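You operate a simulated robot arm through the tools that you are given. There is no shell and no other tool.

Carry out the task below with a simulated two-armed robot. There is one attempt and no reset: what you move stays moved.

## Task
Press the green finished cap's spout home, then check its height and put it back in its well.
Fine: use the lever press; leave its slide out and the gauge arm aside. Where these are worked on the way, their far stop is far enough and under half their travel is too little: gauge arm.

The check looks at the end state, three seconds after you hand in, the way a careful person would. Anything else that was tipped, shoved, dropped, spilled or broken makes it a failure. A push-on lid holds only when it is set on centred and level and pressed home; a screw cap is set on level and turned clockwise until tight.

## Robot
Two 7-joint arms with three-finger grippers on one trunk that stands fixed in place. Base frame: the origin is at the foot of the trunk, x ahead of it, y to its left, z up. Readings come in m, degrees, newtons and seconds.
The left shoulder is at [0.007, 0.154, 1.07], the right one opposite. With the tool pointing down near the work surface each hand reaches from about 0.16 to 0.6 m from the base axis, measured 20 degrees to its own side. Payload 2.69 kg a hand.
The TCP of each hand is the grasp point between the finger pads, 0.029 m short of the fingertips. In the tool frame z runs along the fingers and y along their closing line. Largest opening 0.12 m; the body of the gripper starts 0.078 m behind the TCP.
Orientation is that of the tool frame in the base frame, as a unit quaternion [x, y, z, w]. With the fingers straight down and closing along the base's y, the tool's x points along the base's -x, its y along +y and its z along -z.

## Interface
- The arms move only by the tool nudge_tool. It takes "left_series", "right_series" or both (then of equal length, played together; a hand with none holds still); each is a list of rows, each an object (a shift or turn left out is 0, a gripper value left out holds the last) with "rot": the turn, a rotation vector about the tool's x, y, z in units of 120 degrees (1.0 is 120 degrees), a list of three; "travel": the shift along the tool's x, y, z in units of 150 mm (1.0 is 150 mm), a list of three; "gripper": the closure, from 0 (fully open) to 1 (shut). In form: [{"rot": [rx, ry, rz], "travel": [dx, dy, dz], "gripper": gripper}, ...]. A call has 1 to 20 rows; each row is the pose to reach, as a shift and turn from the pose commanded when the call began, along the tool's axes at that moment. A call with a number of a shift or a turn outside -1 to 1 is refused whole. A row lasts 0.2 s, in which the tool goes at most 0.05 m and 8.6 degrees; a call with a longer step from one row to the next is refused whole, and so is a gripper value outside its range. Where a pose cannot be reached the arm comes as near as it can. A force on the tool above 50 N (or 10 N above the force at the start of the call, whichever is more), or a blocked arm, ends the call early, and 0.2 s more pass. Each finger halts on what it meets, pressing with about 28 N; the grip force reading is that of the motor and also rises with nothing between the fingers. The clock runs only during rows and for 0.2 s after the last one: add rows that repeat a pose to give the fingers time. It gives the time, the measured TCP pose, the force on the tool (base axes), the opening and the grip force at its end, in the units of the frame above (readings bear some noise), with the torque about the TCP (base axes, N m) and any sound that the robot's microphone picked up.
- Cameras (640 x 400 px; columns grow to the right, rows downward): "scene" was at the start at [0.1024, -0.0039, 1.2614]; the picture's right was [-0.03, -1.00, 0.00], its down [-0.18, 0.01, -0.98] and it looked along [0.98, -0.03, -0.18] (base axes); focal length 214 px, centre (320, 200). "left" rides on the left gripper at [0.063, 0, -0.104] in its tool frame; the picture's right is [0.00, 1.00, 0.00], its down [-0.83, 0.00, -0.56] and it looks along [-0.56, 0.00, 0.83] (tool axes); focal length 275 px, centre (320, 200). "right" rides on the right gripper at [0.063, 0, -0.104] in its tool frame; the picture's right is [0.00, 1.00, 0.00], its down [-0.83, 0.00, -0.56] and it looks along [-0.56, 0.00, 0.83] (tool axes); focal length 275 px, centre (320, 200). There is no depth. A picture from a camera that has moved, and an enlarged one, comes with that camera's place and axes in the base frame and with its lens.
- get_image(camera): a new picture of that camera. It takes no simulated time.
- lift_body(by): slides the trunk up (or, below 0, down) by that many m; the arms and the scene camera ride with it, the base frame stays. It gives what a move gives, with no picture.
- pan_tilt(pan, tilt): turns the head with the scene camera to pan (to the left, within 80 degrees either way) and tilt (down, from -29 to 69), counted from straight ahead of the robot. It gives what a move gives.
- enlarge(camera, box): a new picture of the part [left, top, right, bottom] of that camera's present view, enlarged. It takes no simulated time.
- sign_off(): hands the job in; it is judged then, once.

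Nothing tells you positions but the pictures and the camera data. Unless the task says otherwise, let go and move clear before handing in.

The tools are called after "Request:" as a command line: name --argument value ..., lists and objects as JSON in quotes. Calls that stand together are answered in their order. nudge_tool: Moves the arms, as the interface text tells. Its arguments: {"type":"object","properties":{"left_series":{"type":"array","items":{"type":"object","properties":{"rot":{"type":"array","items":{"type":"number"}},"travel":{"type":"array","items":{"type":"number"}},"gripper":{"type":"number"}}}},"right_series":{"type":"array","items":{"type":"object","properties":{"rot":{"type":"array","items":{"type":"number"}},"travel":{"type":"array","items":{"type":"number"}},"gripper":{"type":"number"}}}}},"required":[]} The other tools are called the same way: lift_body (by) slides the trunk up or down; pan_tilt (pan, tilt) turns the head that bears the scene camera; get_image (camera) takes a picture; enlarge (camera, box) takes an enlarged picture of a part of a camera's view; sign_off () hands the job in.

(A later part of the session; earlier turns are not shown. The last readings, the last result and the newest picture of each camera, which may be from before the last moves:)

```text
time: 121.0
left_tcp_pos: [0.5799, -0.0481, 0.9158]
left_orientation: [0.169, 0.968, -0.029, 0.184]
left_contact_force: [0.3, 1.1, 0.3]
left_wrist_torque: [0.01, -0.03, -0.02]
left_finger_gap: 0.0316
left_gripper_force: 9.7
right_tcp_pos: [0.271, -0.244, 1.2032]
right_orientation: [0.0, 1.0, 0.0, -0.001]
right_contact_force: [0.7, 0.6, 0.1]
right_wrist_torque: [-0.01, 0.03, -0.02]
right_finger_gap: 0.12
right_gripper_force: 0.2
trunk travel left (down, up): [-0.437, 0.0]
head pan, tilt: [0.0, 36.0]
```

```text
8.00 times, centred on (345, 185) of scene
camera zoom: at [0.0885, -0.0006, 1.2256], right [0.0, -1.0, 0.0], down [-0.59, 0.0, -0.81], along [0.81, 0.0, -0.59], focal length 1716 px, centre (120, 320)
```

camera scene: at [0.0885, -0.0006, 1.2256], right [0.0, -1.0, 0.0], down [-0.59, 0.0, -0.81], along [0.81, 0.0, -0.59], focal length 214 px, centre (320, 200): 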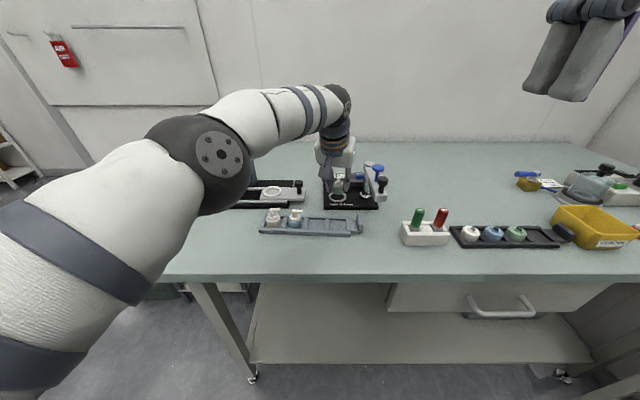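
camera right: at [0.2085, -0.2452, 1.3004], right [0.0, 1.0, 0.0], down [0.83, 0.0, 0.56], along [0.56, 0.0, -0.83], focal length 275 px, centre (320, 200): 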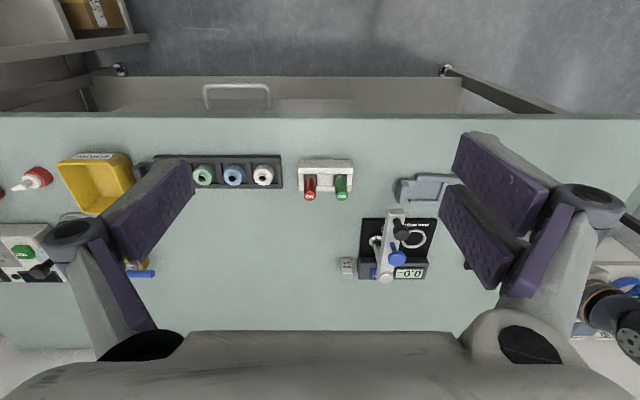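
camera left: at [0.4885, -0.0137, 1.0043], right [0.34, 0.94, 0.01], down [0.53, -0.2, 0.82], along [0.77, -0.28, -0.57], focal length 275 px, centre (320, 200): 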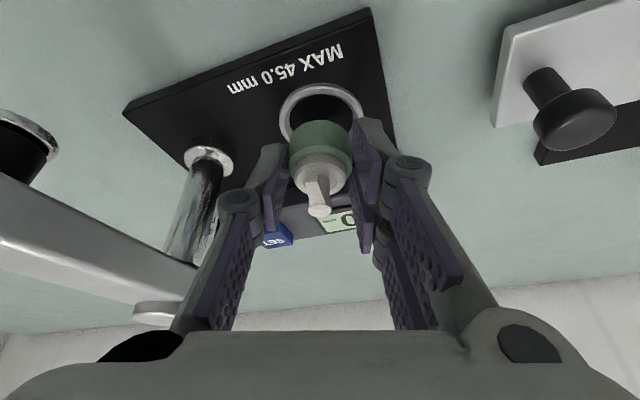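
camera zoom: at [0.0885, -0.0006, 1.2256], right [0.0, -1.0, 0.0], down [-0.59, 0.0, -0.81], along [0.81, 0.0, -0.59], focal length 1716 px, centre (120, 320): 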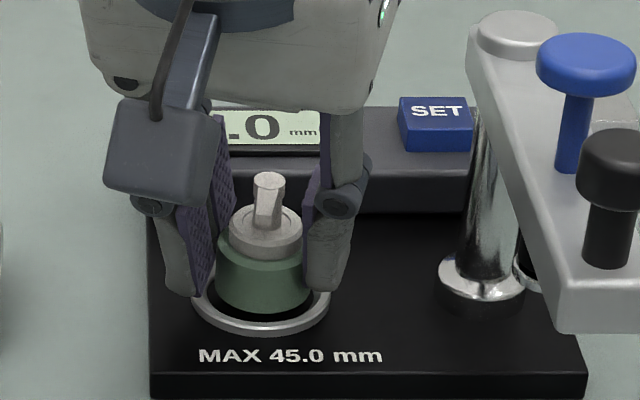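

Well centred over the ring. Lowering the last ~7 mm in small steps, watching the force.

Request:
nudge_tool --left_series '[{"travel": [0.005, 0.004, 0.013]}, {"travel": [0.01, 0.004, 0.026]}, {"travel": [0.015, 0.004, 0.038]}, {"travel": [0.0175, 0.004, 0.0445]}, {"travel": [0.0175, 0.004, 0.0445]}]'

Request:
enlarge --camera "left" --box '[260, 70, 380, 220]'

Request:
enlarge --camera "scene" --box '[310, 160, 380, 210]'

```text
time: 122.2
left_tcp_pos: [0.5793, -0.0465, 0.9107]
left_orientation: [0.168, 0.968, -0.028, 0.186]
left_contact_force: [0.9, 1.0, 7.8]
left_wrist_torque: [0.0, -0.02, 0.01]
left_finger_gap: 0.0319
left_gripper_force: 10.0
right_tcp_pos: [0.2696, -0.243, 1.2035]
right_orientation: [0.0, 1.0, 0.0, 0.001]
right_contact_force: [0.5, -1.1, 0.2]
right_wrist_torque: [0.03, 0.0, -0.03]
right_finger_gap: 0.12
right_gripper_force: 0.1
trunk travel left (down, up): [-0.437, 0.0]
head pan, tilt: [0.0, 36.0]
```

```text
2.67 times, centred on (320, 145) of left
camera zoom: at [0.4888, -0.013, 0.9832], right [0.34, 0.94, 0.01], down [0.53, -0.2, 0.82], along [0.78, -0.28, -0.57], focal length 734 px, centre (320, 347)
```

zoom: 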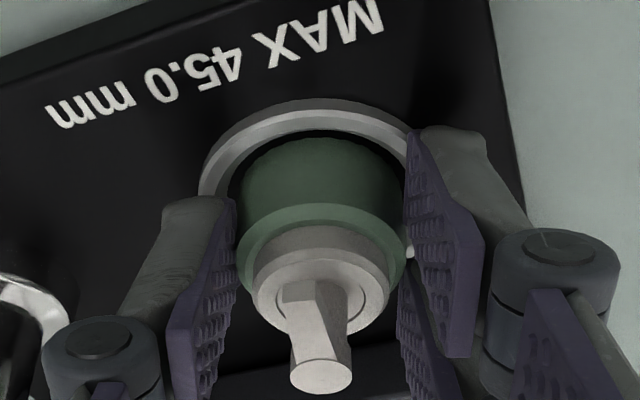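

```text
8.00 times, centred on (345, 185) of scene
camera zoom: at [0.0877, -0.0005, 1.2257], right [0.0, -1.0, 0.0], down [-0.59, 0.0, -0.81], along [0.81, 0.0, -0.59], focal length 1716 px, centre (120, 320)
```

zoom: 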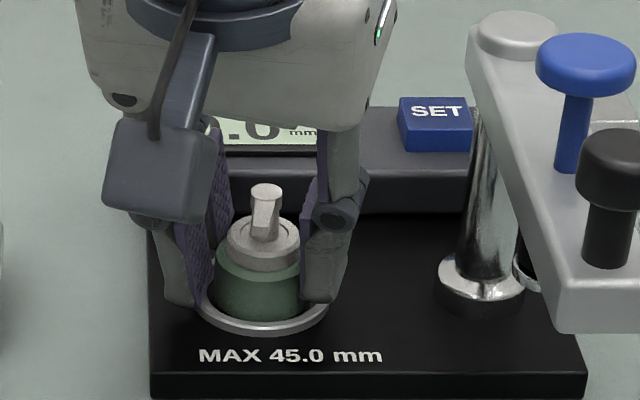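

The cap is down inside the ring with ~8 N contact. Easing off slightly and releasing.

Request:
nudge_tool --left_series '[{"travel": [-0.001, 0, -0.003]}, {"travel": [-0.001, 0, -0.003], "gripper": 0.7}, {"travel": [-0.001, 0, -0.003], "gripper": 0.66}, {"travel": [-0.001, 0, -0.003], "gripper": 0.63}, {"travel": [-0.001, 0, -0.003], "gripper": 0.63}]'

Request:
enlarge --camera "left" --box '[260, 70, 380, 220]'

Request:
enlarge --camera "scene" --box '[310, 160, 380, 210]'

```text
time: 123.4
left_tcp_pos: [0.5799, -0.046, 0.9092]
left_orientation: [0.168, 0.968, -0.029, 0.184]
left_contact_force: [0.3, 0.2, -0.5]
left_wrist_torque: [-0.03, 0.02, 0.0]
left_finger_gap: 0.0444
left_gripper_force: 0.1
right_tcp_pos: [0.2724, -0.2423, 1.2021]
right_orientation: [0.0, 1.0, 0.0, 0.0]
right_contact_force: [-0.4, -0.5, 0.0]
right_wrist_torque: [0.04, 0.02, -0.03]
right_finger_gap: 0.1202
right_gripper_force: 0.0
trunk travel left (down, up): [-0.437, 0.0]
head pan, tilt: [0.0, 36.0]
```

```text
2.67 times, centred on (320, 145) of left
camera zoom: at [0.4888, -0.0129, 0.9826], right [0.34, 0.94, 0.01], down [0.53, -0.2, 0.82], along [0.77, -0.28, -0.57], focal length 734 px, centre (320, 347)
```

zoom: 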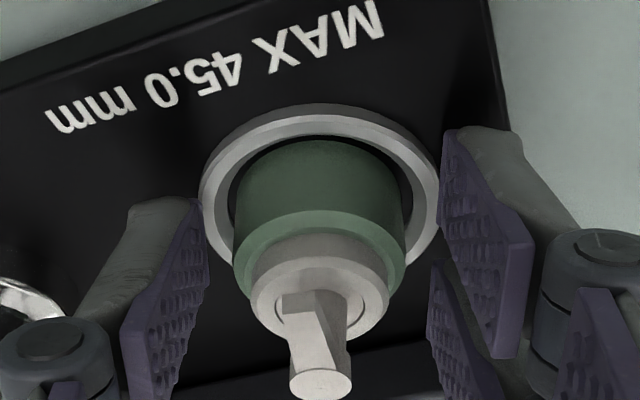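

```text
8.00 times, centred on (345, 185) of scene
camera zoom: at [0.0885, -0.0006, 1.2256], right [0.0, -1.0, 0.0], down [-0.59, 0.0, -0.81], along [0.81, 0.0, -0.59], focal length 1716 px, centre (120, 320)
```

zoom: 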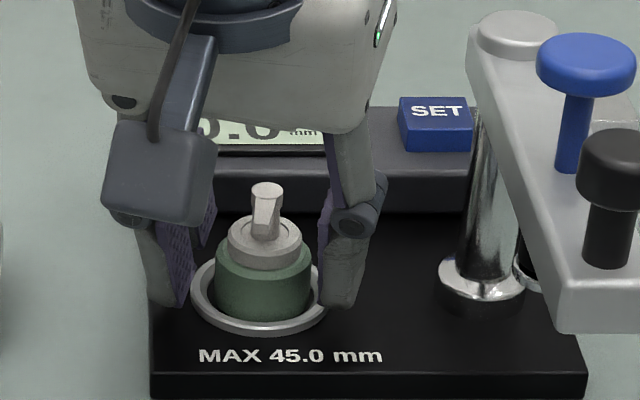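

The cap stands level in the gauge ring. Withdrawing the left hand along its axis and then parking it out to the left so the right arm can work the gauge arm.

Request:
nudge_tool --left_series '[{"travel": [0, 0, -0.1]}, {"travel": [0, 0, -0.25]}, {"travel": [0, 0, -0.4]}, {"travel": [0, 0, -0.6]}, {"travel": [0, 0, -0.6]}]'

Request:
get_image --camera "left"

Request:
enlarge --camera "scene" --box '[300, 150, 400, 220]'

```text
time: 124.6
left_tcp_pos: [0.5488, -0.0373, 0.9928]
left_orientation: [0.168, 0.968, -0.028, 0.183]
left_contact_force: [0.1, -0.4, -0.3]
left_wrist_torque: [0.0, 0.02, -0.03]
left_finger_gap: 0.0442
left_gripper_force: 0.0
right_tcp_pos: [0.2719, -0.2431, 1.2024]
right_orientation: [0.0, 1.0, 0.001, 0.001]
right_contact_force: [-0.4, 0.2, 0.4]
right_wrist_torque: [0.01, -0.01, 0.02]
right_finger_gap: 0.1199
right_gripper_force: 0.0
trunk travel left (down, up): [-0.437, 0.0]
head pan, tilt: [0.0, 36.0]
```

```text
taken
camera left: at [0.4585, -0.0032, 1.0658], right [0.34, 0.94, 0.01], down [0.53, -0.2, 0.82], along [0.77, -0.28, -0.57], focal length 275 px, centre (320, 200)
```

left: 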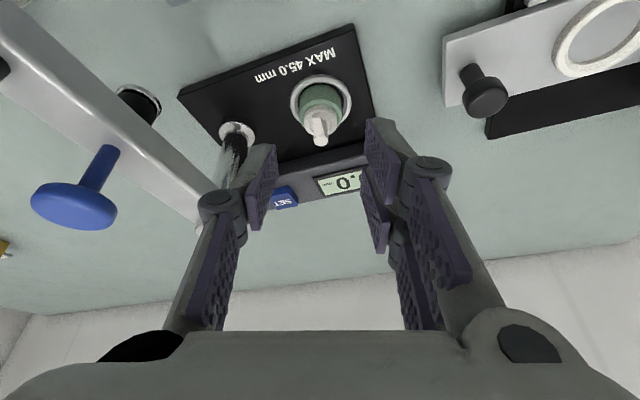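

```text
5.71 times, centred on (350, 185) of scene
camera zoom: at [0.089, -0.0006, 1.2255], right [0.0, -1.0, 0.0], down [-0.59, 0.0, -0.81], along [0.81, 0.0, -0.59], focal length 1226 px, centre (149, 286)
```

zoom: 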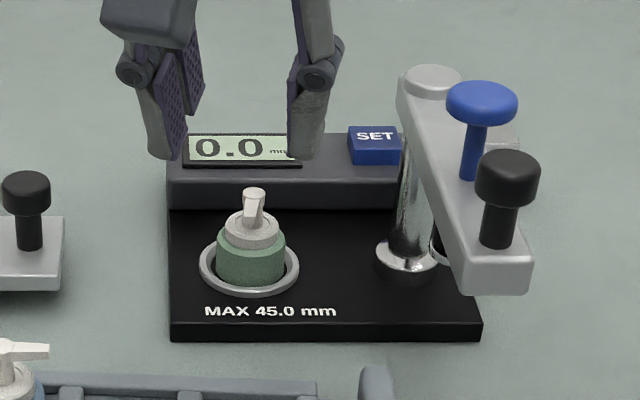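

The cap stands cleanly in the gauge. Moving the left hand back and left, undoing its yaw.

Request:
nudge_tool --left_series '[{"travel": [0.13, 0.1, -0.1]}, {"travel": [0.26, 0.2, -0.2], "rot": [-0.014, 0, -0.037]}, {"travel": [0.4, 0.33, -0.28], "rot": [-0.029, 0, -0.074]}, {"travel": [0.53, 0.45, -0.36], "rot": [-0.043, 0, -0.11]}, {"travel": [0.66, 0.56, -0.44], "rot": [-0.0578, 0, -0.1474]}, {"travel": [0.795, 0.668, -0.526], "rot": [-0.0578, 0, -0.1474]}, {"travel": [0.795, 0.668, -0.526], "rot": [-0.0578, 0, -0.1474]}]'

Request:
get_image --camera "scene"

Request:
get_image --camera "right"

```text
time: 126.2
left_tcp_pos: [0.4494, 0.1049, 1.0221]
left_orientation: [0.006, 0.982, 0.002, 0.187]
left_contact_force: [0.0, 0.5, -0.2]
left_wrist_torque: [0.01, 0.02, -0.01]
left_finger_gap: 0.0446
left_gripper_force: 0.1
right_tcp_pos: [0.2715, -0.2422, 1.2021]
right_orientation: [0.001, 1.0, 0.0, 0.0]
right_contact_force: [-0.4, -0.4, 0.3]
right_wrist_torque: [0.0, -0.03, -0.02]
right_finger_gap: 0.1199
right_gripper_force: 0.1
trunk travel left (down, up): [-0.437, 0.0]
head pan, tilt: [0.0, 36.0]
```

```text
taken
camera scene: at [0.0888, -0.0008, 1.2255], right [0.0, -1.0, 0.0], down [-0.59, 0.0, -0.81], along [0.81, 0.0, -0.59], focal length 214 px, centre (320, 200)
```

scene: 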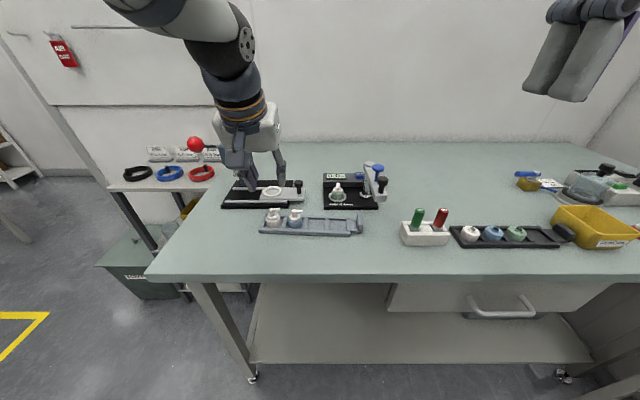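

```text
taken
camera right: at [0.2086, -0.2433, 1.3066], right [0.0, 1.0, 0.0], down [0.83, 0.0, 0.56], along [0.56, 0.0, -0.83], focal length 275 px, centre (320, 200)
```

right: 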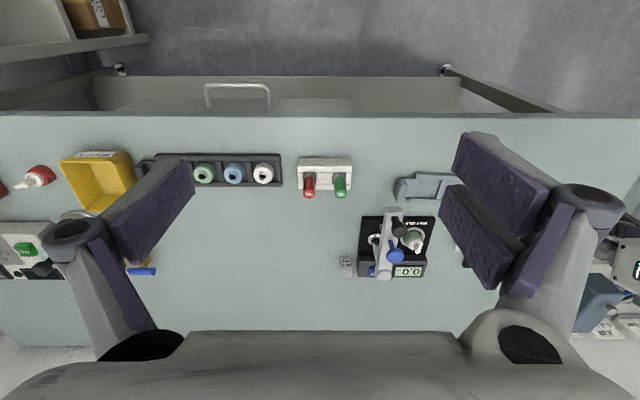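

Now moving the left hand further left/back, and bringing the right hand in toward the gauge arm's black knob with a 30° tilt.

Request:
nudge_tool --left_series '[{"travel": [0.08, 0.12, -0.07]}, {"travel": [0.16, 0.24, -0.14]}, {"travel": [0.24, 0.36, -0.21]}, {"travel": [0.323, 0.48, -0.271]}, {"travel": [0.323, 0.6, -0.271]}, {"travel": [0.323, 0.72, -0.271]}, {"travel": [0.323, 0.84, -0.271]}, {"travel": [0.323, 0.933, -0.271]}, {"travel": [0.323, 0.933, -0.271]}]' --right_series '[{"travel": [-0.09, 0.09, 0.08], "rot": [0, -0.03, 0]}, {"travel": [-0.18, 0.19, 0.17], "rot": [0, -0.06, 0]}, {"travel": [-0.27, 0.28, 0.25], "rot": [0, -0.09, 0]}, {"travel": [-0.36, 0.38, 0.34], "rot": [0, -0.125, 0]}, {"travel": [-0.45, 0.47, 0.42], "rot": [0, -0.16, 0]}, {"travel": [-0.54, 0.56, 0.51], "rot": [0, -0.19, 0]}, {"travel": [-0.63, 0.66, 0.6], "rot": [0, -0.22, 0]}, {"travel": [-0.723, 0.753, 0.68], "rot": [0, -0.25, 0]}, {"travel": [-0.723, 0.753, 0.68], "rot": [0, -0.25, 0]}]'

Request:
get_image --camera "scene"

Request:
get_image --camera "right"

```text
time: 128.2
left_tcp_pos: [0.3927, 0.2453, 1.0444]
left_orientation: [0.006, 0.982, 0.002, 0.188]
left_contact_force: [0.5, 0.3, -0.2]
left_wrist_torque: [0.01, 0.01, 0.0]
left_finger_gap: 0.0445
left_gripper_force: 0.1
right_tcp_pos: [0.3802, -0.1301, 1.1005]
right_orientation: [0.001, 0.966, 0.0, 0.259]
right_contact_force: [0.2, 0.0, -0.2]
right_wrist_torque: [-0.02, -0.03, -0.01]
right_finger_gap: 0.1202
right_gripper_force: 0.0
trunk travel left (down, up): [-0.437, 0.0]
head pan, tilt: [0.0, 36.0]
```

```text
taken
camera scene: at [0.0884, -0.0009, 1.2256], right [0.0, -1.0, 0.0], down [-0.59, 0.0, -0.81], along [0.81, 0.0, -0.59], focal length 214 px, centre (320, 200)
```

scene: 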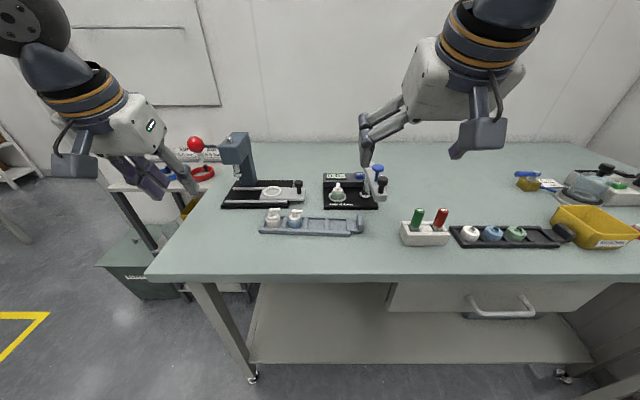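

```text
taken
camera right: at [0.2729, -0.1301, 1.16], right [0.0, 1.0, 0.0], down [0.44, 0.0, 0.9], along [0.9, 0.0, -0.44], focal length 275 px, centre (320, 200)
```

right: 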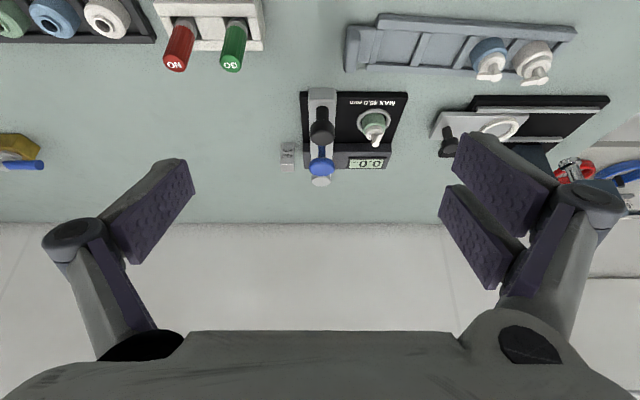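

The gauge arm is centred in the right hand's view. Zooming to locate the black knob accurately.

Request:
enlarge --camera "right" --box '[270, 70, 430, 200]'

Request:
enlarge --camera "scene" --box '[310, 150, 400, 220]'

```text
3.08 times, centred on (350, 135) of right
camera zoom: at [0.2729, -0.1301, 1.16], right [0.0, 1.0, 0.0], down [0.44, 0.0, 0.9], along [0.9, 0.0, -0.44], focal length 847 px, centre (228, 400)
```

zoom: 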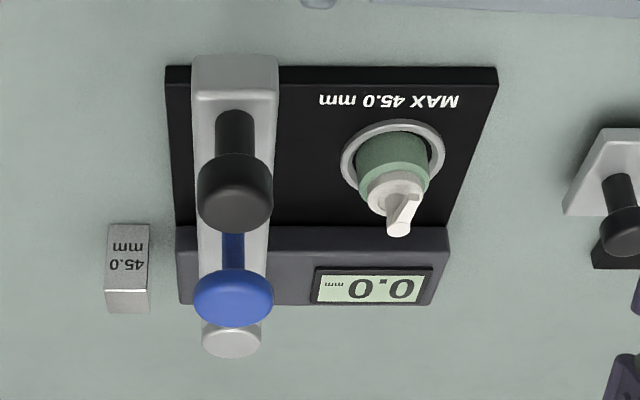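

```text
5.71 times, centred on (355, 185) of scene
camera zoom: at [0.0884, -0.0009, 1.2256], right [0.0, -1.0, 0.0], down [-0.59, 0.0, -0.81], along [0.81, 0.0, -0.59], focal length 1226 px, centre (120, 286)
```

zoom: 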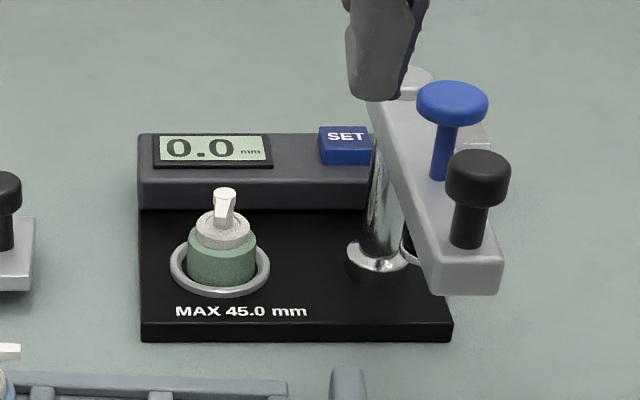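

I'll move the right hand closer, narrow its fingers, and measure the knob again from there for parallax.

Request:
nudge_tool --right_series '[{"travel": [-0.04, 0.005, 0.1], "gripper": 0.3}, {"travel": [-0.09, 0.01, 0.2], "gripper": 0.5}, {"travel": [-0.131, 0.0133, 0.307], "gripper": 0.54}, {"travel": [-0.131, 0.0133, 0.307], "gripper": 0.54}]'

Request:
get_image --camera "right"

Request:
enlarge --camera "right" --box '[260, 70, 400, 200]'

Request:
enlarge --camera "scene" --box '[310, 140, 410, 220]'

```text
time: 129.2
left_tcp_pos: [0.3923, 0.2448, 1.0425]
left_orientation: [0.006, 0.982, 0.002, 0.187]
left_contact_force: [-0.1, 0.3, 0.1]
left_wrist_torque: [0.0, 0.05, -0.02]
left_finger_gap: 0.0444
left_gripper_force: 0.1
right_tcp_pos: [0.4194, -0.129, 1.0705]
right_orientation: [0.0, 0.966, -0.001, 0.26]
right_contact_force: [-0.2, 0.7, -0.3]
right_wrist_torque: [-0.01, -0.02, 0.02]
right_finger_gap: 0.0554
right_gripper_force: 0.1
trunk travel left (down, up): [-0.437, 0.0]
head pan, tilt: [0.0, 36.0]
```

```text
taken
camera right: at [0.313, -0.1281, 1.1297], right [0.0, 1.0, 0.0], down [0.44, 0.0, 0.9], along [0.9, 0.0, -0.44], focal length 275 px, centre (320, 200)
```

right: 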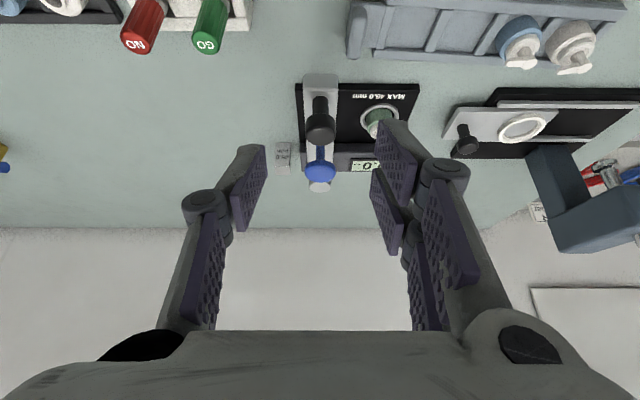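

```text
3.08 times, centred on (330, 135) of right
camera zoom: at [0.313, -0.1281, 1.1297], right [0.0, 1.0, 0.0], down [0.44, 0.0, 0.9], along [0.9, 0.0, -0.44], focal length 847 px, centre (289, 400)
```

zoom: 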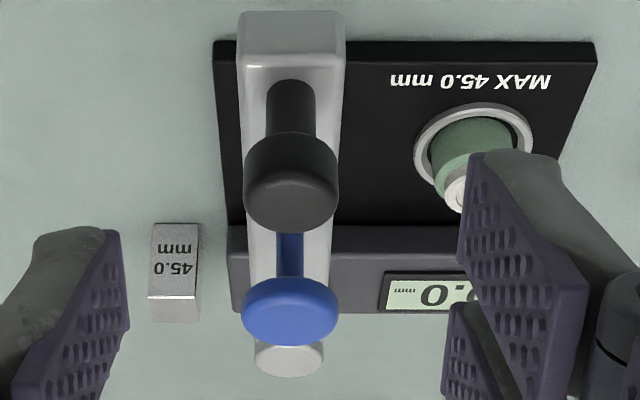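

```text
5.00 times, centred on (360, 180) of scene
camera zoom: at [0.0883, -0.0007, 1.2256], right [0.0, -1.0, 0.0], down [-0.59, 0.0, -0.81], along [0.81, 0.0, -0.59], focal length 1072 px, centre (120, 300)
```

zoom: 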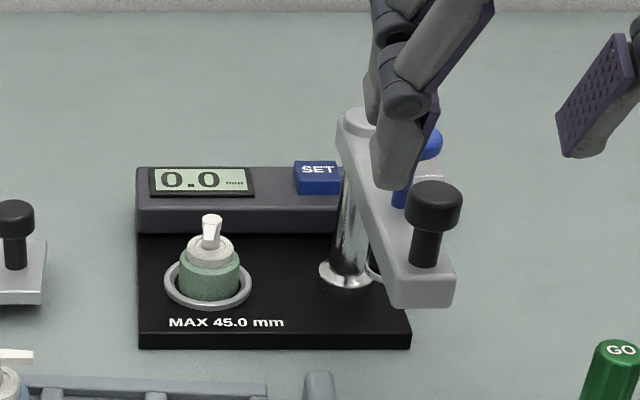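

The black knob is at about (0.4645, -0.1276), top z≈1.006, with the bar top near 0.976. Advancing along the tool axis to straddle it, keeping the tips above the bar.

Request:
nudge_tool --right_series '[{"travel": [0, 0.003, 0.12]}, {"travel": [-0.003, 0.003, 0.24]}, {"travel": [-0.007, 0.003, 0.34]}, {"travel": [-0.01, 0.003, 0.414]}, {"travel": [-0.01, 0.003, 0.414]}]'

Request:
enlarge --camera "right" --box '[230, 90, 410, 250]'

Request:
enlarge --camera "scene" --box '[310, 140, 410, 220]'

```text
time: 130.4
left_tcp_pos: [0.3922, 0.2461, 1.0429]
left_orientation: [0.006, 0.982, 0.002, 0.187]
left_contact_force: [-0.3, 0.1, 0.6]
left_wrist_torque: [0.03, 0.01, 0.02]
left_finger_gap: 0.0443
left_gripper_force: 0.0
right_tcp_pos: [0.451, -0.1287, 1.018]
right_orientation: [0.0, 0.966, 0.001, 0.26]
right_contact_force: [0.6, -0.3, -0.7]
right_wrist_torque: [0.03, -0.01, 0.0]
right_finger_gap: 0.055
right_gripper_force: 0.1
trunk travel left (down, up): [-0.437, 0.0]
head pan, tilt: [0.0, 36.0]
```

```text
2.50 times, centred on (320, 170) of right
camera zoom: at [0.3453, -0.1277, 1.0765], right [0.0, 1.0, 0.0], down [0.44, 0.0, 0.9], along [0.9, 0.0, -0.44], focal length 688 px, centre (320, 275)
```

zoom: 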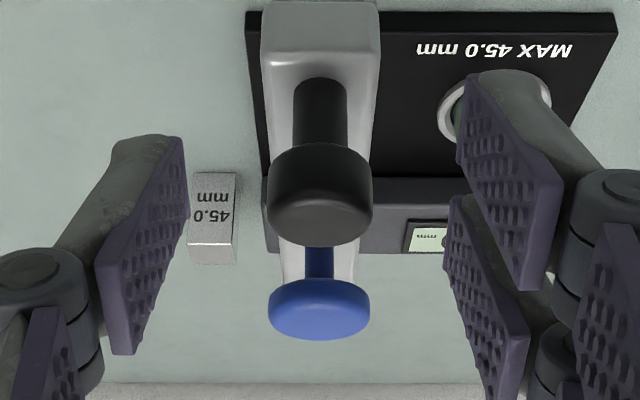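

```text
5.00 times, centred on (360, 180) of scene
camera zoom: at [0.0884, -0.0006, 1.2256], right [0.0, -1.0, 0.0], down [-0.59, 0.0, -0.81], along [0.81, 0.0, -0.59], focal length 1072 px, centre (120, 300)
```

zoom: 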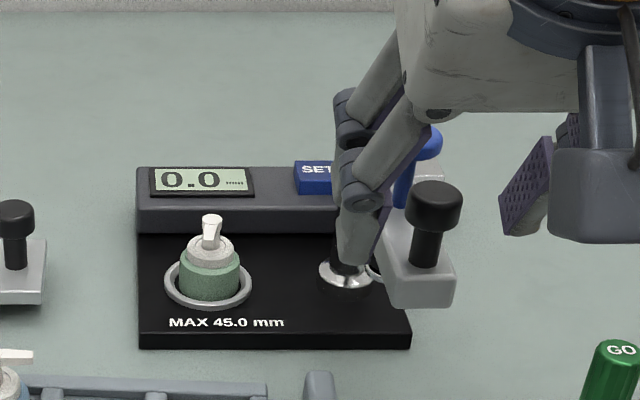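

The knob is centred between the fingers. Closing on it.

Request:
nudge_tool --right_series '[{"gripper": 0.65}, {"gripper": 0.8}, {"gripper": 1.0}, {"gripper": 1.0}, {"gripper": 1.0}]'

Request:
enlarge --camera "right" --box '[230, 90, 410, 250]'

Request:
enlarge --camera "scene" --box '[310, 140, 410, 220]'

```text
time: 131.6
left_tcp_pos: [0.3923, 0.2454, 1.0438]
left_orientation: [0.006, 0.982, 0.002, 0.187]
left_contact_force: [-0.2, 0.5, 0.7]
left_wrist_torque: [0.0, 0.0, 0.03]
left_finger_gap: 0.0442
left_gripper_force: 0.0
right_tcp_pos: [0.4523, -0.1281, 1.0176]
right_orientation: [0.0, 0.966, -0.001, 0.26]
right_contact_force: [-0.4, 1.4, -1.3]
right_wrist_torque: [-0.07, -0.04, 0.08]
right_finger_gap: 0.0211
right_gripper_force: 44.8
trunk travel left (down, up): [-0.437, 0.0]
head pan, tilt: [0.0, 36.0]
```

```text
2.50 times, centred on (320, 170) of right
camera zoom: at [0.3453, -0.1276, 1.0765], right [0.0, 1.0, 0.0], down [0.44, 0.0, 0.9], along [0.9, 0.0, -0.44], focal length 688 px, centre (320, 275)
```

zoom: 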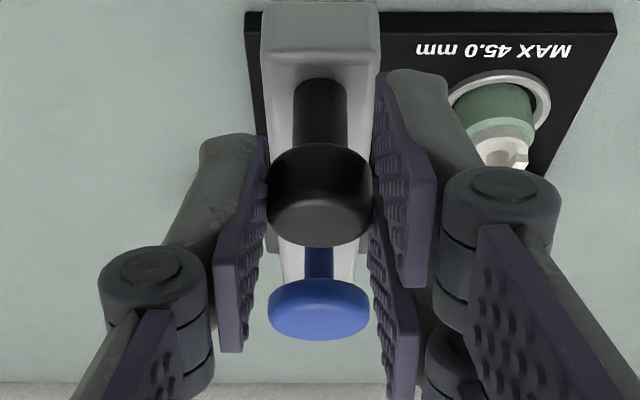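

```text
5.00 times, centred on (360, 180) of scene
camera zoom: at [0.0885, -0.0005, 1.2256], right [0.0, -1.0, 0.0], down [-0.59, 0.0, -0.81], along [0.81, 0.0, -0.59], focal length 1072 px, centre (120, 300)
```

zoom: 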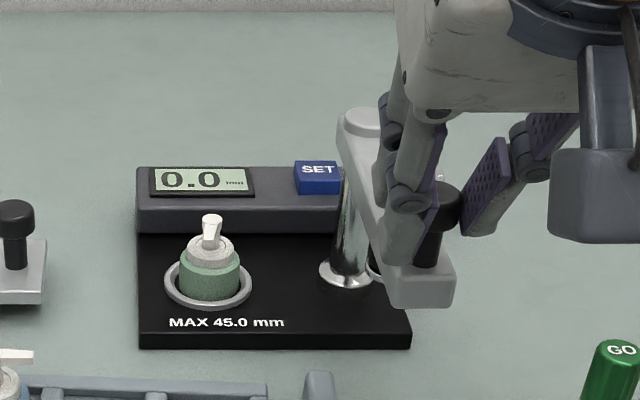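

The knob is held (21 mm). Now swinging the gauge arm clockwise about its post; first 20° along the arc to verify the geometry by force.

Request:
nudge_tool --right_series '[{"travel": [-0.001, 0.037, 0.0005]}, {"travel": [-0.003, 0.0735, 0.002]}, {"travel": [-0.006, 0.11, 0.004]}, {"travel": [-0.011, 0.147, 0.006]}, {"travel": [-0.018, 0.183, 0.01]}, {"travel": [-0.025, 0.218, 0.014]}, {"travel": [-0.034, 0.254, 0.02]}, {"travel": [-0.044, 0.289, 0.025]}, {"travel": [-0.044, 0.289, 0.025]}]'

Request:
get_image --camera "right"

Request:
enlarge --camera "scene" --box '[290, 130, 410, 220]'

```text
time: 133.6
left_tcp_pos: [0.3935, 0.2459, 1.0428]
left_orientation: [0.006, 0.982, 0.003, 0.187]
left_contact_force: [0.4, 0.1, 0.3]
left_wrist_torque: [-0.06, -0.01, -0.02]
left_finger_gap: 0.0444
left_gripper_force: 0.0
right_tcp_pos: [0.4605, -0.0851, 1.0181]
right_orientation: [0.0, 0.966, 0.0, 0.259]
right_contact_force: [2.8, -1.6, 3.1]
right_wrist_torque: [-0.09, 0.09, -0.05]
right_finger_gap: 0.0212
right_gripper_force: 45.0
trunk travel left (down, up): [-0.437, 0.0]
head pan, tilt: [0.0, 36.0]
```

```text
taken
camera right: at [0.3533, -0.0838, 1.0764], right [0.0, 1.0, 0.0], down [0.44, 0.0, 0.9], along [0.9, 0.0, -0.44], focal length 275 px, centre (320, 200)
```

right: 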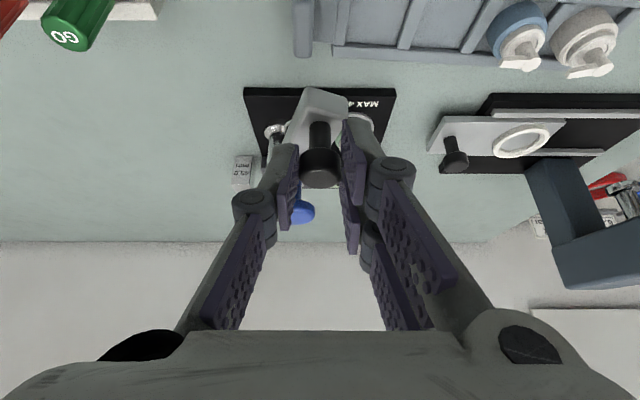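

```text
4.44 times, centred on (350, 175) of scene
camera zoom: at [0.0887, -0.0007, 1.2256], right [0.0, -1.0, 0.0], down [-0.59, 0.0, -0.81], along [0.81, 0.0, -0.59], focal length 953 px, centre (187, 311)
```

zoom: 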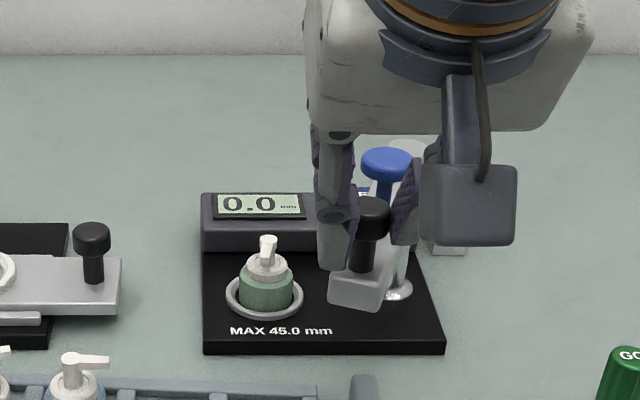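

The arm swings smoothly with small forces. Continuing to about 50°.

Request:
nudge_tool --right_series '[{"travel": [-0.012, 0.034, 0.007]}, {"travel": [-0.025, 0.067, 0.0145]}, {"travel": [-0.039, 0.1, 0.023]}, {"travel": [-0.0536, 0.1323, 0.0313]}, {"travel": [-0.071, 0.163, 0.041]}, {"travel": [-0.089, 0.194, 0.051]}, {"travel": [-0.108, 0.224, 0.062]}, {"travel": [-0.1269, 0.253, 0.0737]}, {"travel": [-0.148, 0.281, 0.086]}, {"travel": [-0.17, 0.307, 0.099]}, {"travel": [-0.193, 0.333, 0.112]}, {"travel": [-0.217, 0.357, 0.1257]}, {"travel": [-0.217, 0.357, 0.1257]}]'

Request:
get_image --camera "right"

Request:
enlarge --camera "scene" --box '[290, 130, 410, 220]'

```text
time: 136.4
left_tcp_pos: [0.3932, 0.2437, 1.0427]
left_orientation: [0.005, 0.982, 0.002, 0.187]
left_contact_force: [-0.1, 0.2, 0.3]
left_wrist_torque: [0.01, 0.03, 0.01]
left_finger_gap: 0.0444
left_gripper_force: 0.1
right_tcp_pos: [0.4991, -0.0322, 1.018]
right_orientation: [0.001, 0.966, 0.0, 0.259]
right_contact_force: [4.5, -9.3, 1.0]
right_wrist_torque: [-0.46, 0.45, -0.4]
right_finger_gap: 0.0211
right_gripper_force: 45.1
trunk travel left (down, up): [-0.437, 0.0]
head pan, tilt: [0.0, 36.0]
```

```text
taken
camera right: at [0.3913, -0.0317, 1.0765], right [0.0, 1.0, 0.0], down [0.44, 0.0, 0.9], along [0.9, 0.0, -0.44], focal length 275 px, centre (320, 200)
```

right: 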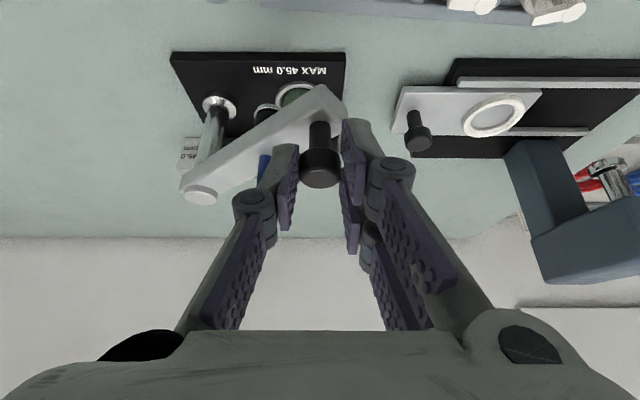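

```text
4.44 times, centred on (350, 175) of scene
camera zoom: at [0.089, -0.0017, 1.2256], right [0.0, -1.0, 0.0], down [-0.59, 0.0, -0.81], along [0.81, 0.0, -0.59], focal length 953 px, centre (187, 311)
```

zoom: 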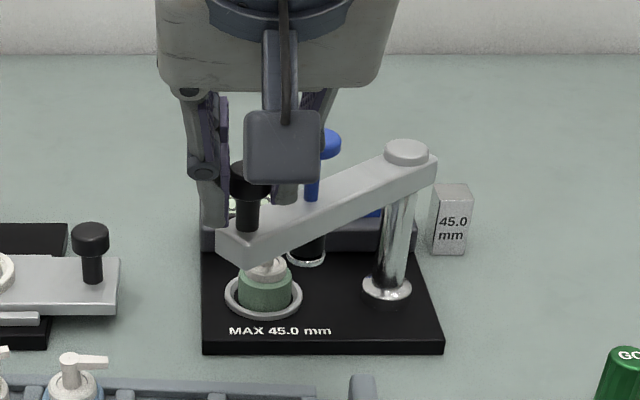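

The foot under the arm clears the cap by about 2 cm. There's ~10 N radial pull, so I'll tighten the arc by 2.5 mm and continue to ~80°.

Request:
nudge_tool --right_series '[{"travel": [-0.029, 0.014, 0.017]}, {"travel": [-0.0589, 0.0313, 0.034]}, {"travel": [-0.085, 0.051, 0.049]}, {"travel": [-0.1114, 0.07, 0.0643]}, {"travel": [-0.139, 0.087, 0.08]}, {"travel": [-0.1668, 0.1033, 0.0963]}, {"travel": [-0.195, 0.118, 0.113]}, {"travel": [-0.2246, 0.1307, 0.1297]}, {"travel": [-0.254, 0.142, 0.147]}, {"travel": [-0.284, 0.1527, 0.164]}, {"travel": [-0.284, 0.1527, 0.164]}]'

Request:
get_image --camera "right"

Request:
enlarge --camera "scene" --box '[290, 130, 410, 220]'

```text
time: 138.8
left_tcp_pos: [0.3919, 0.2462, 1.0437]
left_orientation: [0.006, 0.982, 0.002, 0.188]
left_contact_force: [1.4, 0.1, -0.7]
left_wrist_torque: [0.03, -0.02, -0.02]
left_finger_gap: 0.0444
left_gripper_force: 0.1
right_tcp_pos: [0.5473, -0.0082, 1.0186]
right_orientation: [-0.001, 0.966, 0.001, 0.26]
right_contact_force: [-1.3, -1.7, 1.4]
right_wrist_torque: [-0.06, 0.57, -0.22]
right_finger_gap: 0.0211
right_gripper_force: 44.6
trunk travel left (down, up): [-0.437, 0.0]
head pan, tilt: [0.0, 36.0]
```

```text
taken
camera right: at [0.44, -0.008, 1.0764], right [0.0, 1.0, 0.0], down [0.44, 0.0, 0.9], along [0.9, 0.0, -0.44], focal length 275 px, centre (320, 200)
```

right: 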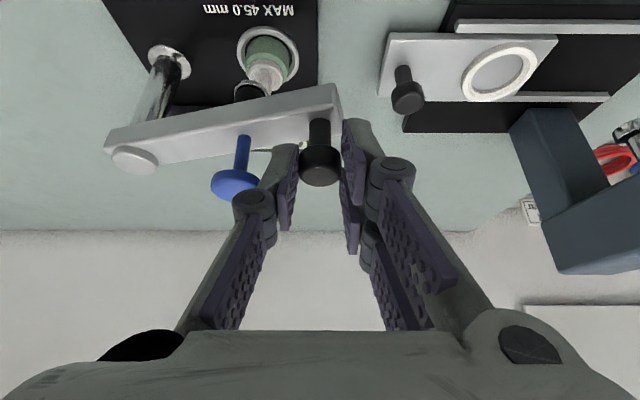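

```text
4.44 times, centred on (350, 175) of scene
camera zoom: at [0.0883, -0.0008, 1.2256], right [0.0, -1.0, 0.0], down [-0.59, 0.0, -0.81], along [0.81, 0.0, -0.59], focal length 953 px, centre (187, 311)
```

zoom: 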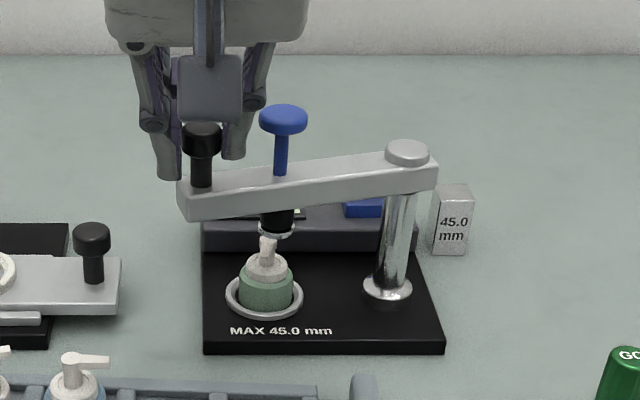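

Nearly there; the foot is coming over the cap. Continuing to the stop.

Request:
nudge_tool --right_series '[{"travel": [-0.03, 0.008, 0.0175]}, {"travel": [-0.0612, 0.0153, 0.0353]}, {"travel": [-0.092, 0.02, 0.053]}, {"travel": [-0.123, 0.0246, 0.071]}, {"travel": [-0.154, 0.0265, 0.089]}, {"travel": [-0.1853, 0.028, 0.107]}, {"travel": [-0.1853, 0.028, 0.107]}]'

Request:
get_image --camera "right"

Request:
enlarge --camera "scene" --box '[290, 130, 410, 220]'

```text
time: 140.4
left_tcp_pos: [0.3923, 0.2454, 1.0438]
left_orientation: [0.007, 0.982, 0.003, 0.187]
left_contact_force: [-0.5, 0.7, 0.1]
left_wrist_torque: [0.01, 0.03, 0.01]
left_finger_gap: 0.0444
left_gripper_force: 0.0
right_tcp_pos: [0.5787, -0.0045, 1.0183]
right_orientation: [0.0, 0.966, 0.0, 0.258]
right_contact_force: [-0.8, -2.3, -0.7]
right_wrist_torque: [0.01, 0.34, -0.21]
right_finger_gap: 0.0211
right_gripper_force: 45.0
trunk travel left (down, up): [-0.437, 0.0]
head pan, tilt: [0.0, 36.0]
```

```text
taken
camera right: at [0.4719, -0.0037, 1.0765], right [0.0, 1.0, 0.0], down [0.44, 0.0, 0.9], along [0.9, 0.0, -0.44], focal length 275 px, centre (320, 200)
```

right: 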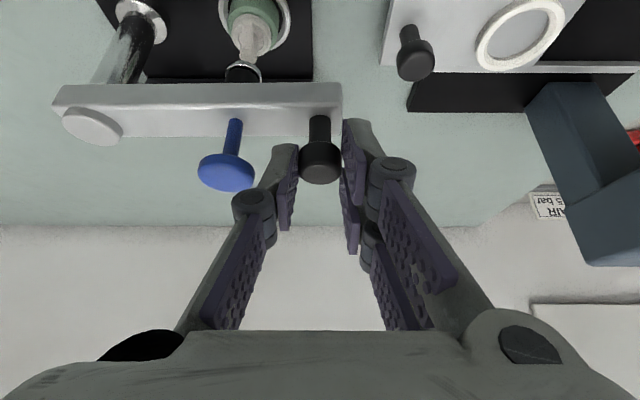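

```text
4.44 times, centred on (350, 175) of scene
camera zoom: at [0.0885, -0.0009, 1.2256], right [0.0, -1.0, 0.0], down [-0.59, 0.0, -0.81], along [0.81, 0.0, -0.59], focal length 953 px, centre (187, 311)
```

zoom: 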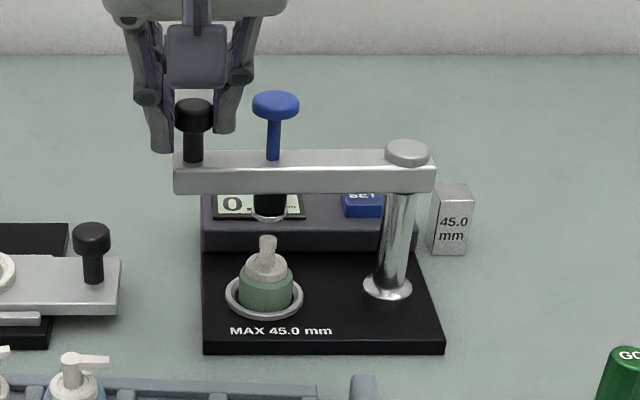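

The arm now points straight across with the foot over the cap. Checking the display, then easing on to find the far stop.

Request:
enlarge --camera "scene" --box '[325, 160, 365, 195]'

Request:
nudge_tool --right_series '[{"travel": [-0.03, -0.001, 0.018]}, {"travel": [-0.0624, -0.0033, 0.036]}, {"travel": [-0.093, -0.008, 0.054]}, {"travel": [-0.093, -0.008, 0.054]}]'

Request:
get_image --camera "right"

Request:
enlarge --camera "scene" --box '[290, 130, 410, 220]'

```text
11.43 times, centred on (345, 178) of scene
camera zoom: at [0.0885, -0.0009, 1.2256], right [0.0, -1.0, 0.0], down [-0.59, 0.0, -0.81], along [0.81, 0.0, -0.59], focal length 2451 px, centre (34, 457)
```

zoom: 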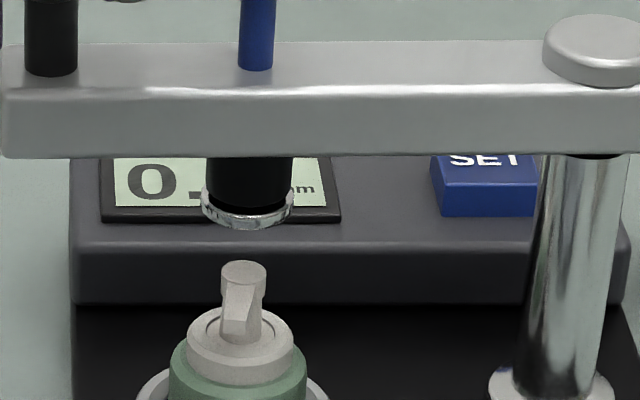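

```text
time: 141.4
left_tcp_pos: [0.3882, 0.2456, 1.0441]
left_orientation: [0.006, 0.982, 0.003, 0.189]
left_contact_force: [0.1, 0.5, 0.3]
left_wrist_torque: [0.0, -0.01, 0.02]
left_finger_gap: 0.0442
left_gripper_force: 0.0
right_tcp_pos: [0.5923, -0.0046, 1.0187]
right_orientation: [0.0, 0.966, 0.0, 0.259]
right_contact_force: [-21.1, 3.2, -1.5]
right_wrist_torque: [0.52, 0.68, 0.06]
right_finger_gap: 0.0208
right_gripper_force: 45.0
trunk travel left (down, up): [-0.437, 0.0]
head pan, tilt: [0.0, 36.0]
```

```text
taken
camera right: at [0.4857, -0.0038, 1.0774], right [0.0, 1.0, 0.0], down [0.44, 0.0, 0.9], along [0.9, 0.0, -0.44], focal length 275 px, centre (320, 200)
```

right: 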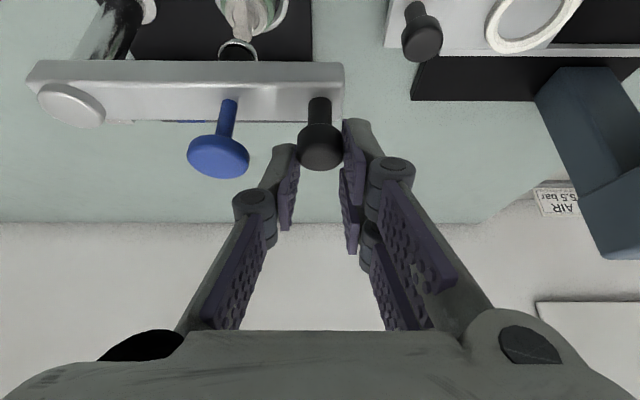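

```text
4.44 times, centred on (350, 175) of scene
camera zoom: at [0.086, -0.0002, 1.2257], right [0.0, -1.0, 0.0], down [-0.59, 0.0, -0.81], along [0.81, 0.0, -0.59], focal length 953 px, centre (187, 311)
```

zoom: 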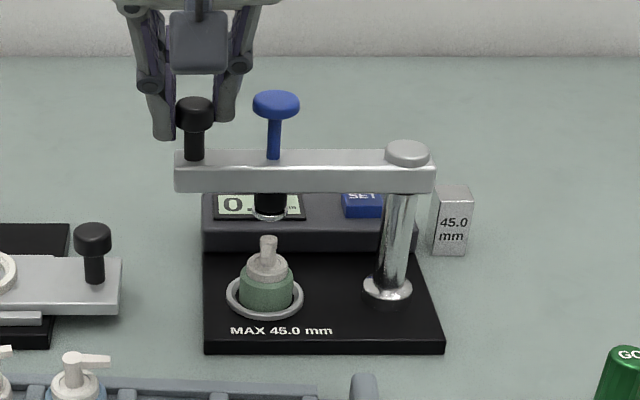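

The far stop is reached (the fingers slid on the knob at 21 N). I'll release the black knob and back off along the tool axis to look at the blue plunger and the display.

Request:
nudge_tool --right_series '[{"travel": [0.03, 0, -0.018]}, {"travel": [0.03, 0, -0.018], "gripper": 0.8}, {"travel": [0.03, 0, -0.018], "gripper": 0.6}, {"travel": [0.03, 0, -0.018], "gripper": 0.5}, {"travel": [0.06, 0, -0.1], "gripper": 0.5}, {"travel": [0.06, 0, -0.25], "gripper": 0.5}, {"travel": [0.06, 0, -0.45], "gripper": 0.5}, {"travel": [0.06, 0, -0.45], "gripper": 0.5}]'

Request:
get_image --camera "right"

Request:
enlarge --camera "scene" --box '[290, 130, 410, 220]'

```text
time: 143.2
left_tcp_pos: [0.3921, 0.2454, 1.0427]
left_orientation: [0.005, 0.982, 0.002, 0.186]
left_contact_force: [0.0, 0.7, -1.0]
left_wrist_torque: [0.01, 0.05, -0.04]
left_finger_gap: 0.0444
left_gripper_force: 0.1
right_tcp_pos: [0.554, -0.0066, 1.0715]
right_orientation: [0.0, 0.966, 0.0, 0.259]
right_contact_force: [0.8, -0.2, -0.3]
right_wrist_torque: [0.03, -0.02, -0.02]
right_finger_gap: 0.0602
right_gripper_force: 0.0
trunk travel left (down, up): [-0.437, 0.0]
head pan, tilt: [0.0, 36.0]
```

```text
taken
camera right: at [0.4472, -0.0051, 1.1303], right [0.0, 1.0, 0.0], down [0.44, 0.0, 0.9], along [0.9, 0.0, -0.44], focal length 275 px, centre (320, 200)
```

right: 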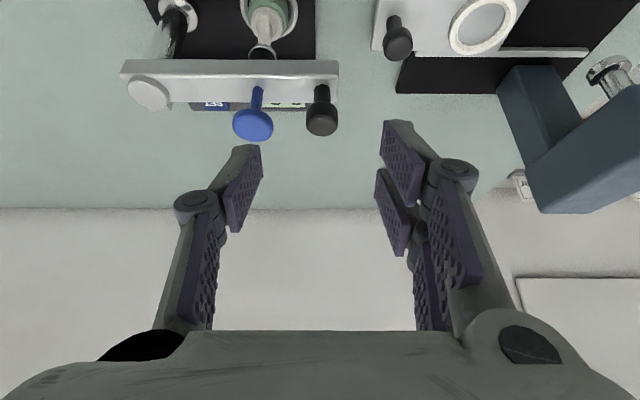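

```text
4.44 times, centred on (350, 175) of scene
camera zoom: at [0.089, -0.0005, 1.2255], right [0.0, -1.0, 0.0], down [-0.59, 0.0, -0.81], along [0.81, 0.0, -0.59], focal length 953 px, centre (187, 311)
```

zoom: 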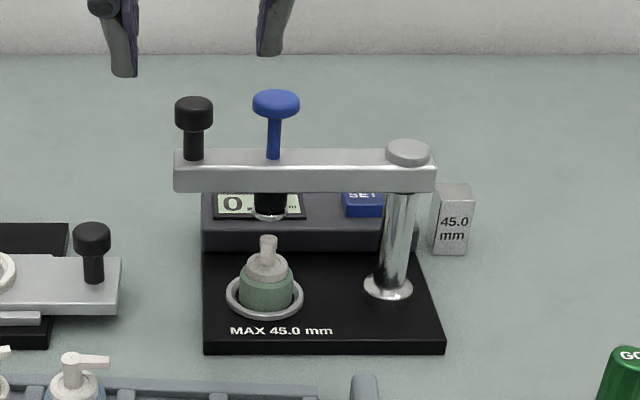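

The arm stays over the cap. Reading the display from the right camera and locating the blue plunger.

Request:
enlarge --camera "right" --box '[120, 0, 350, 150]'

Request:
enlarge --camera "right" --box '[200, 75, 320, 150]'

Request:
enlarge --camera "scene" --box '[325, 160, 365, 195]'

```text
2.67 times, centred on (235, 75) of right
camera zoom: at [0.4472, -0.0051, 1.1303], right [0.0, 1.0, 0.0], down [0.44, 0.0, 0.9], along [0.9, 0.0, -0.44], focal length 734 px, centre (547, 533)
```

zoom: 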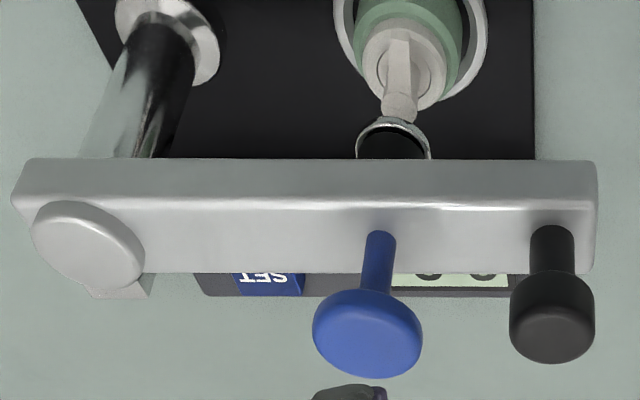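

```text
5.33 times, centred on (260, 112) of right
camera zoom: at [0.4472, -0.0051, 1.1303], right [0.0, 1.0, 0.0], down [0.44, 0.0, 0.9], along [0.9, 0.0, -0.44], focal length 1468 px, centre (640, 667)
```

zoom: 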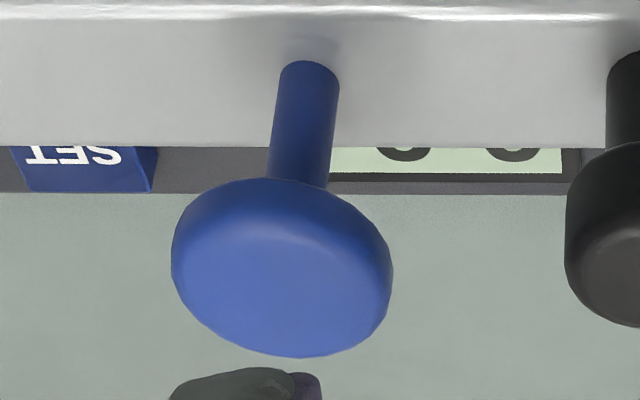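

```text
11.43 times, centred on (345, 178) of scene
camera zoom: at [0.089, -0.0005, 1.2255], right [0.0, -1.0, 0.0], down [-0.59, 0.0, -0.81], along [0.81, 0.0, -0.59], focal length 2451 px, centre (34, 457)
```

zoom: 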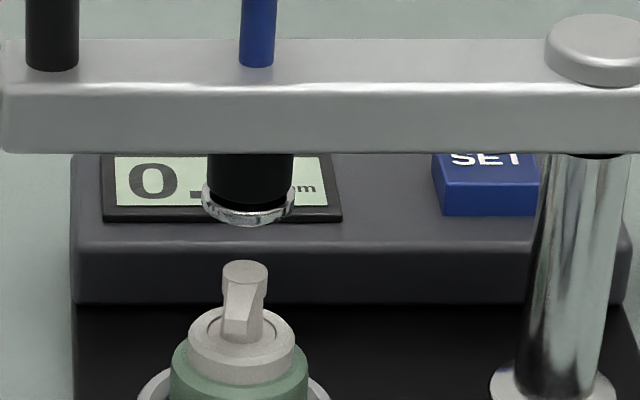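

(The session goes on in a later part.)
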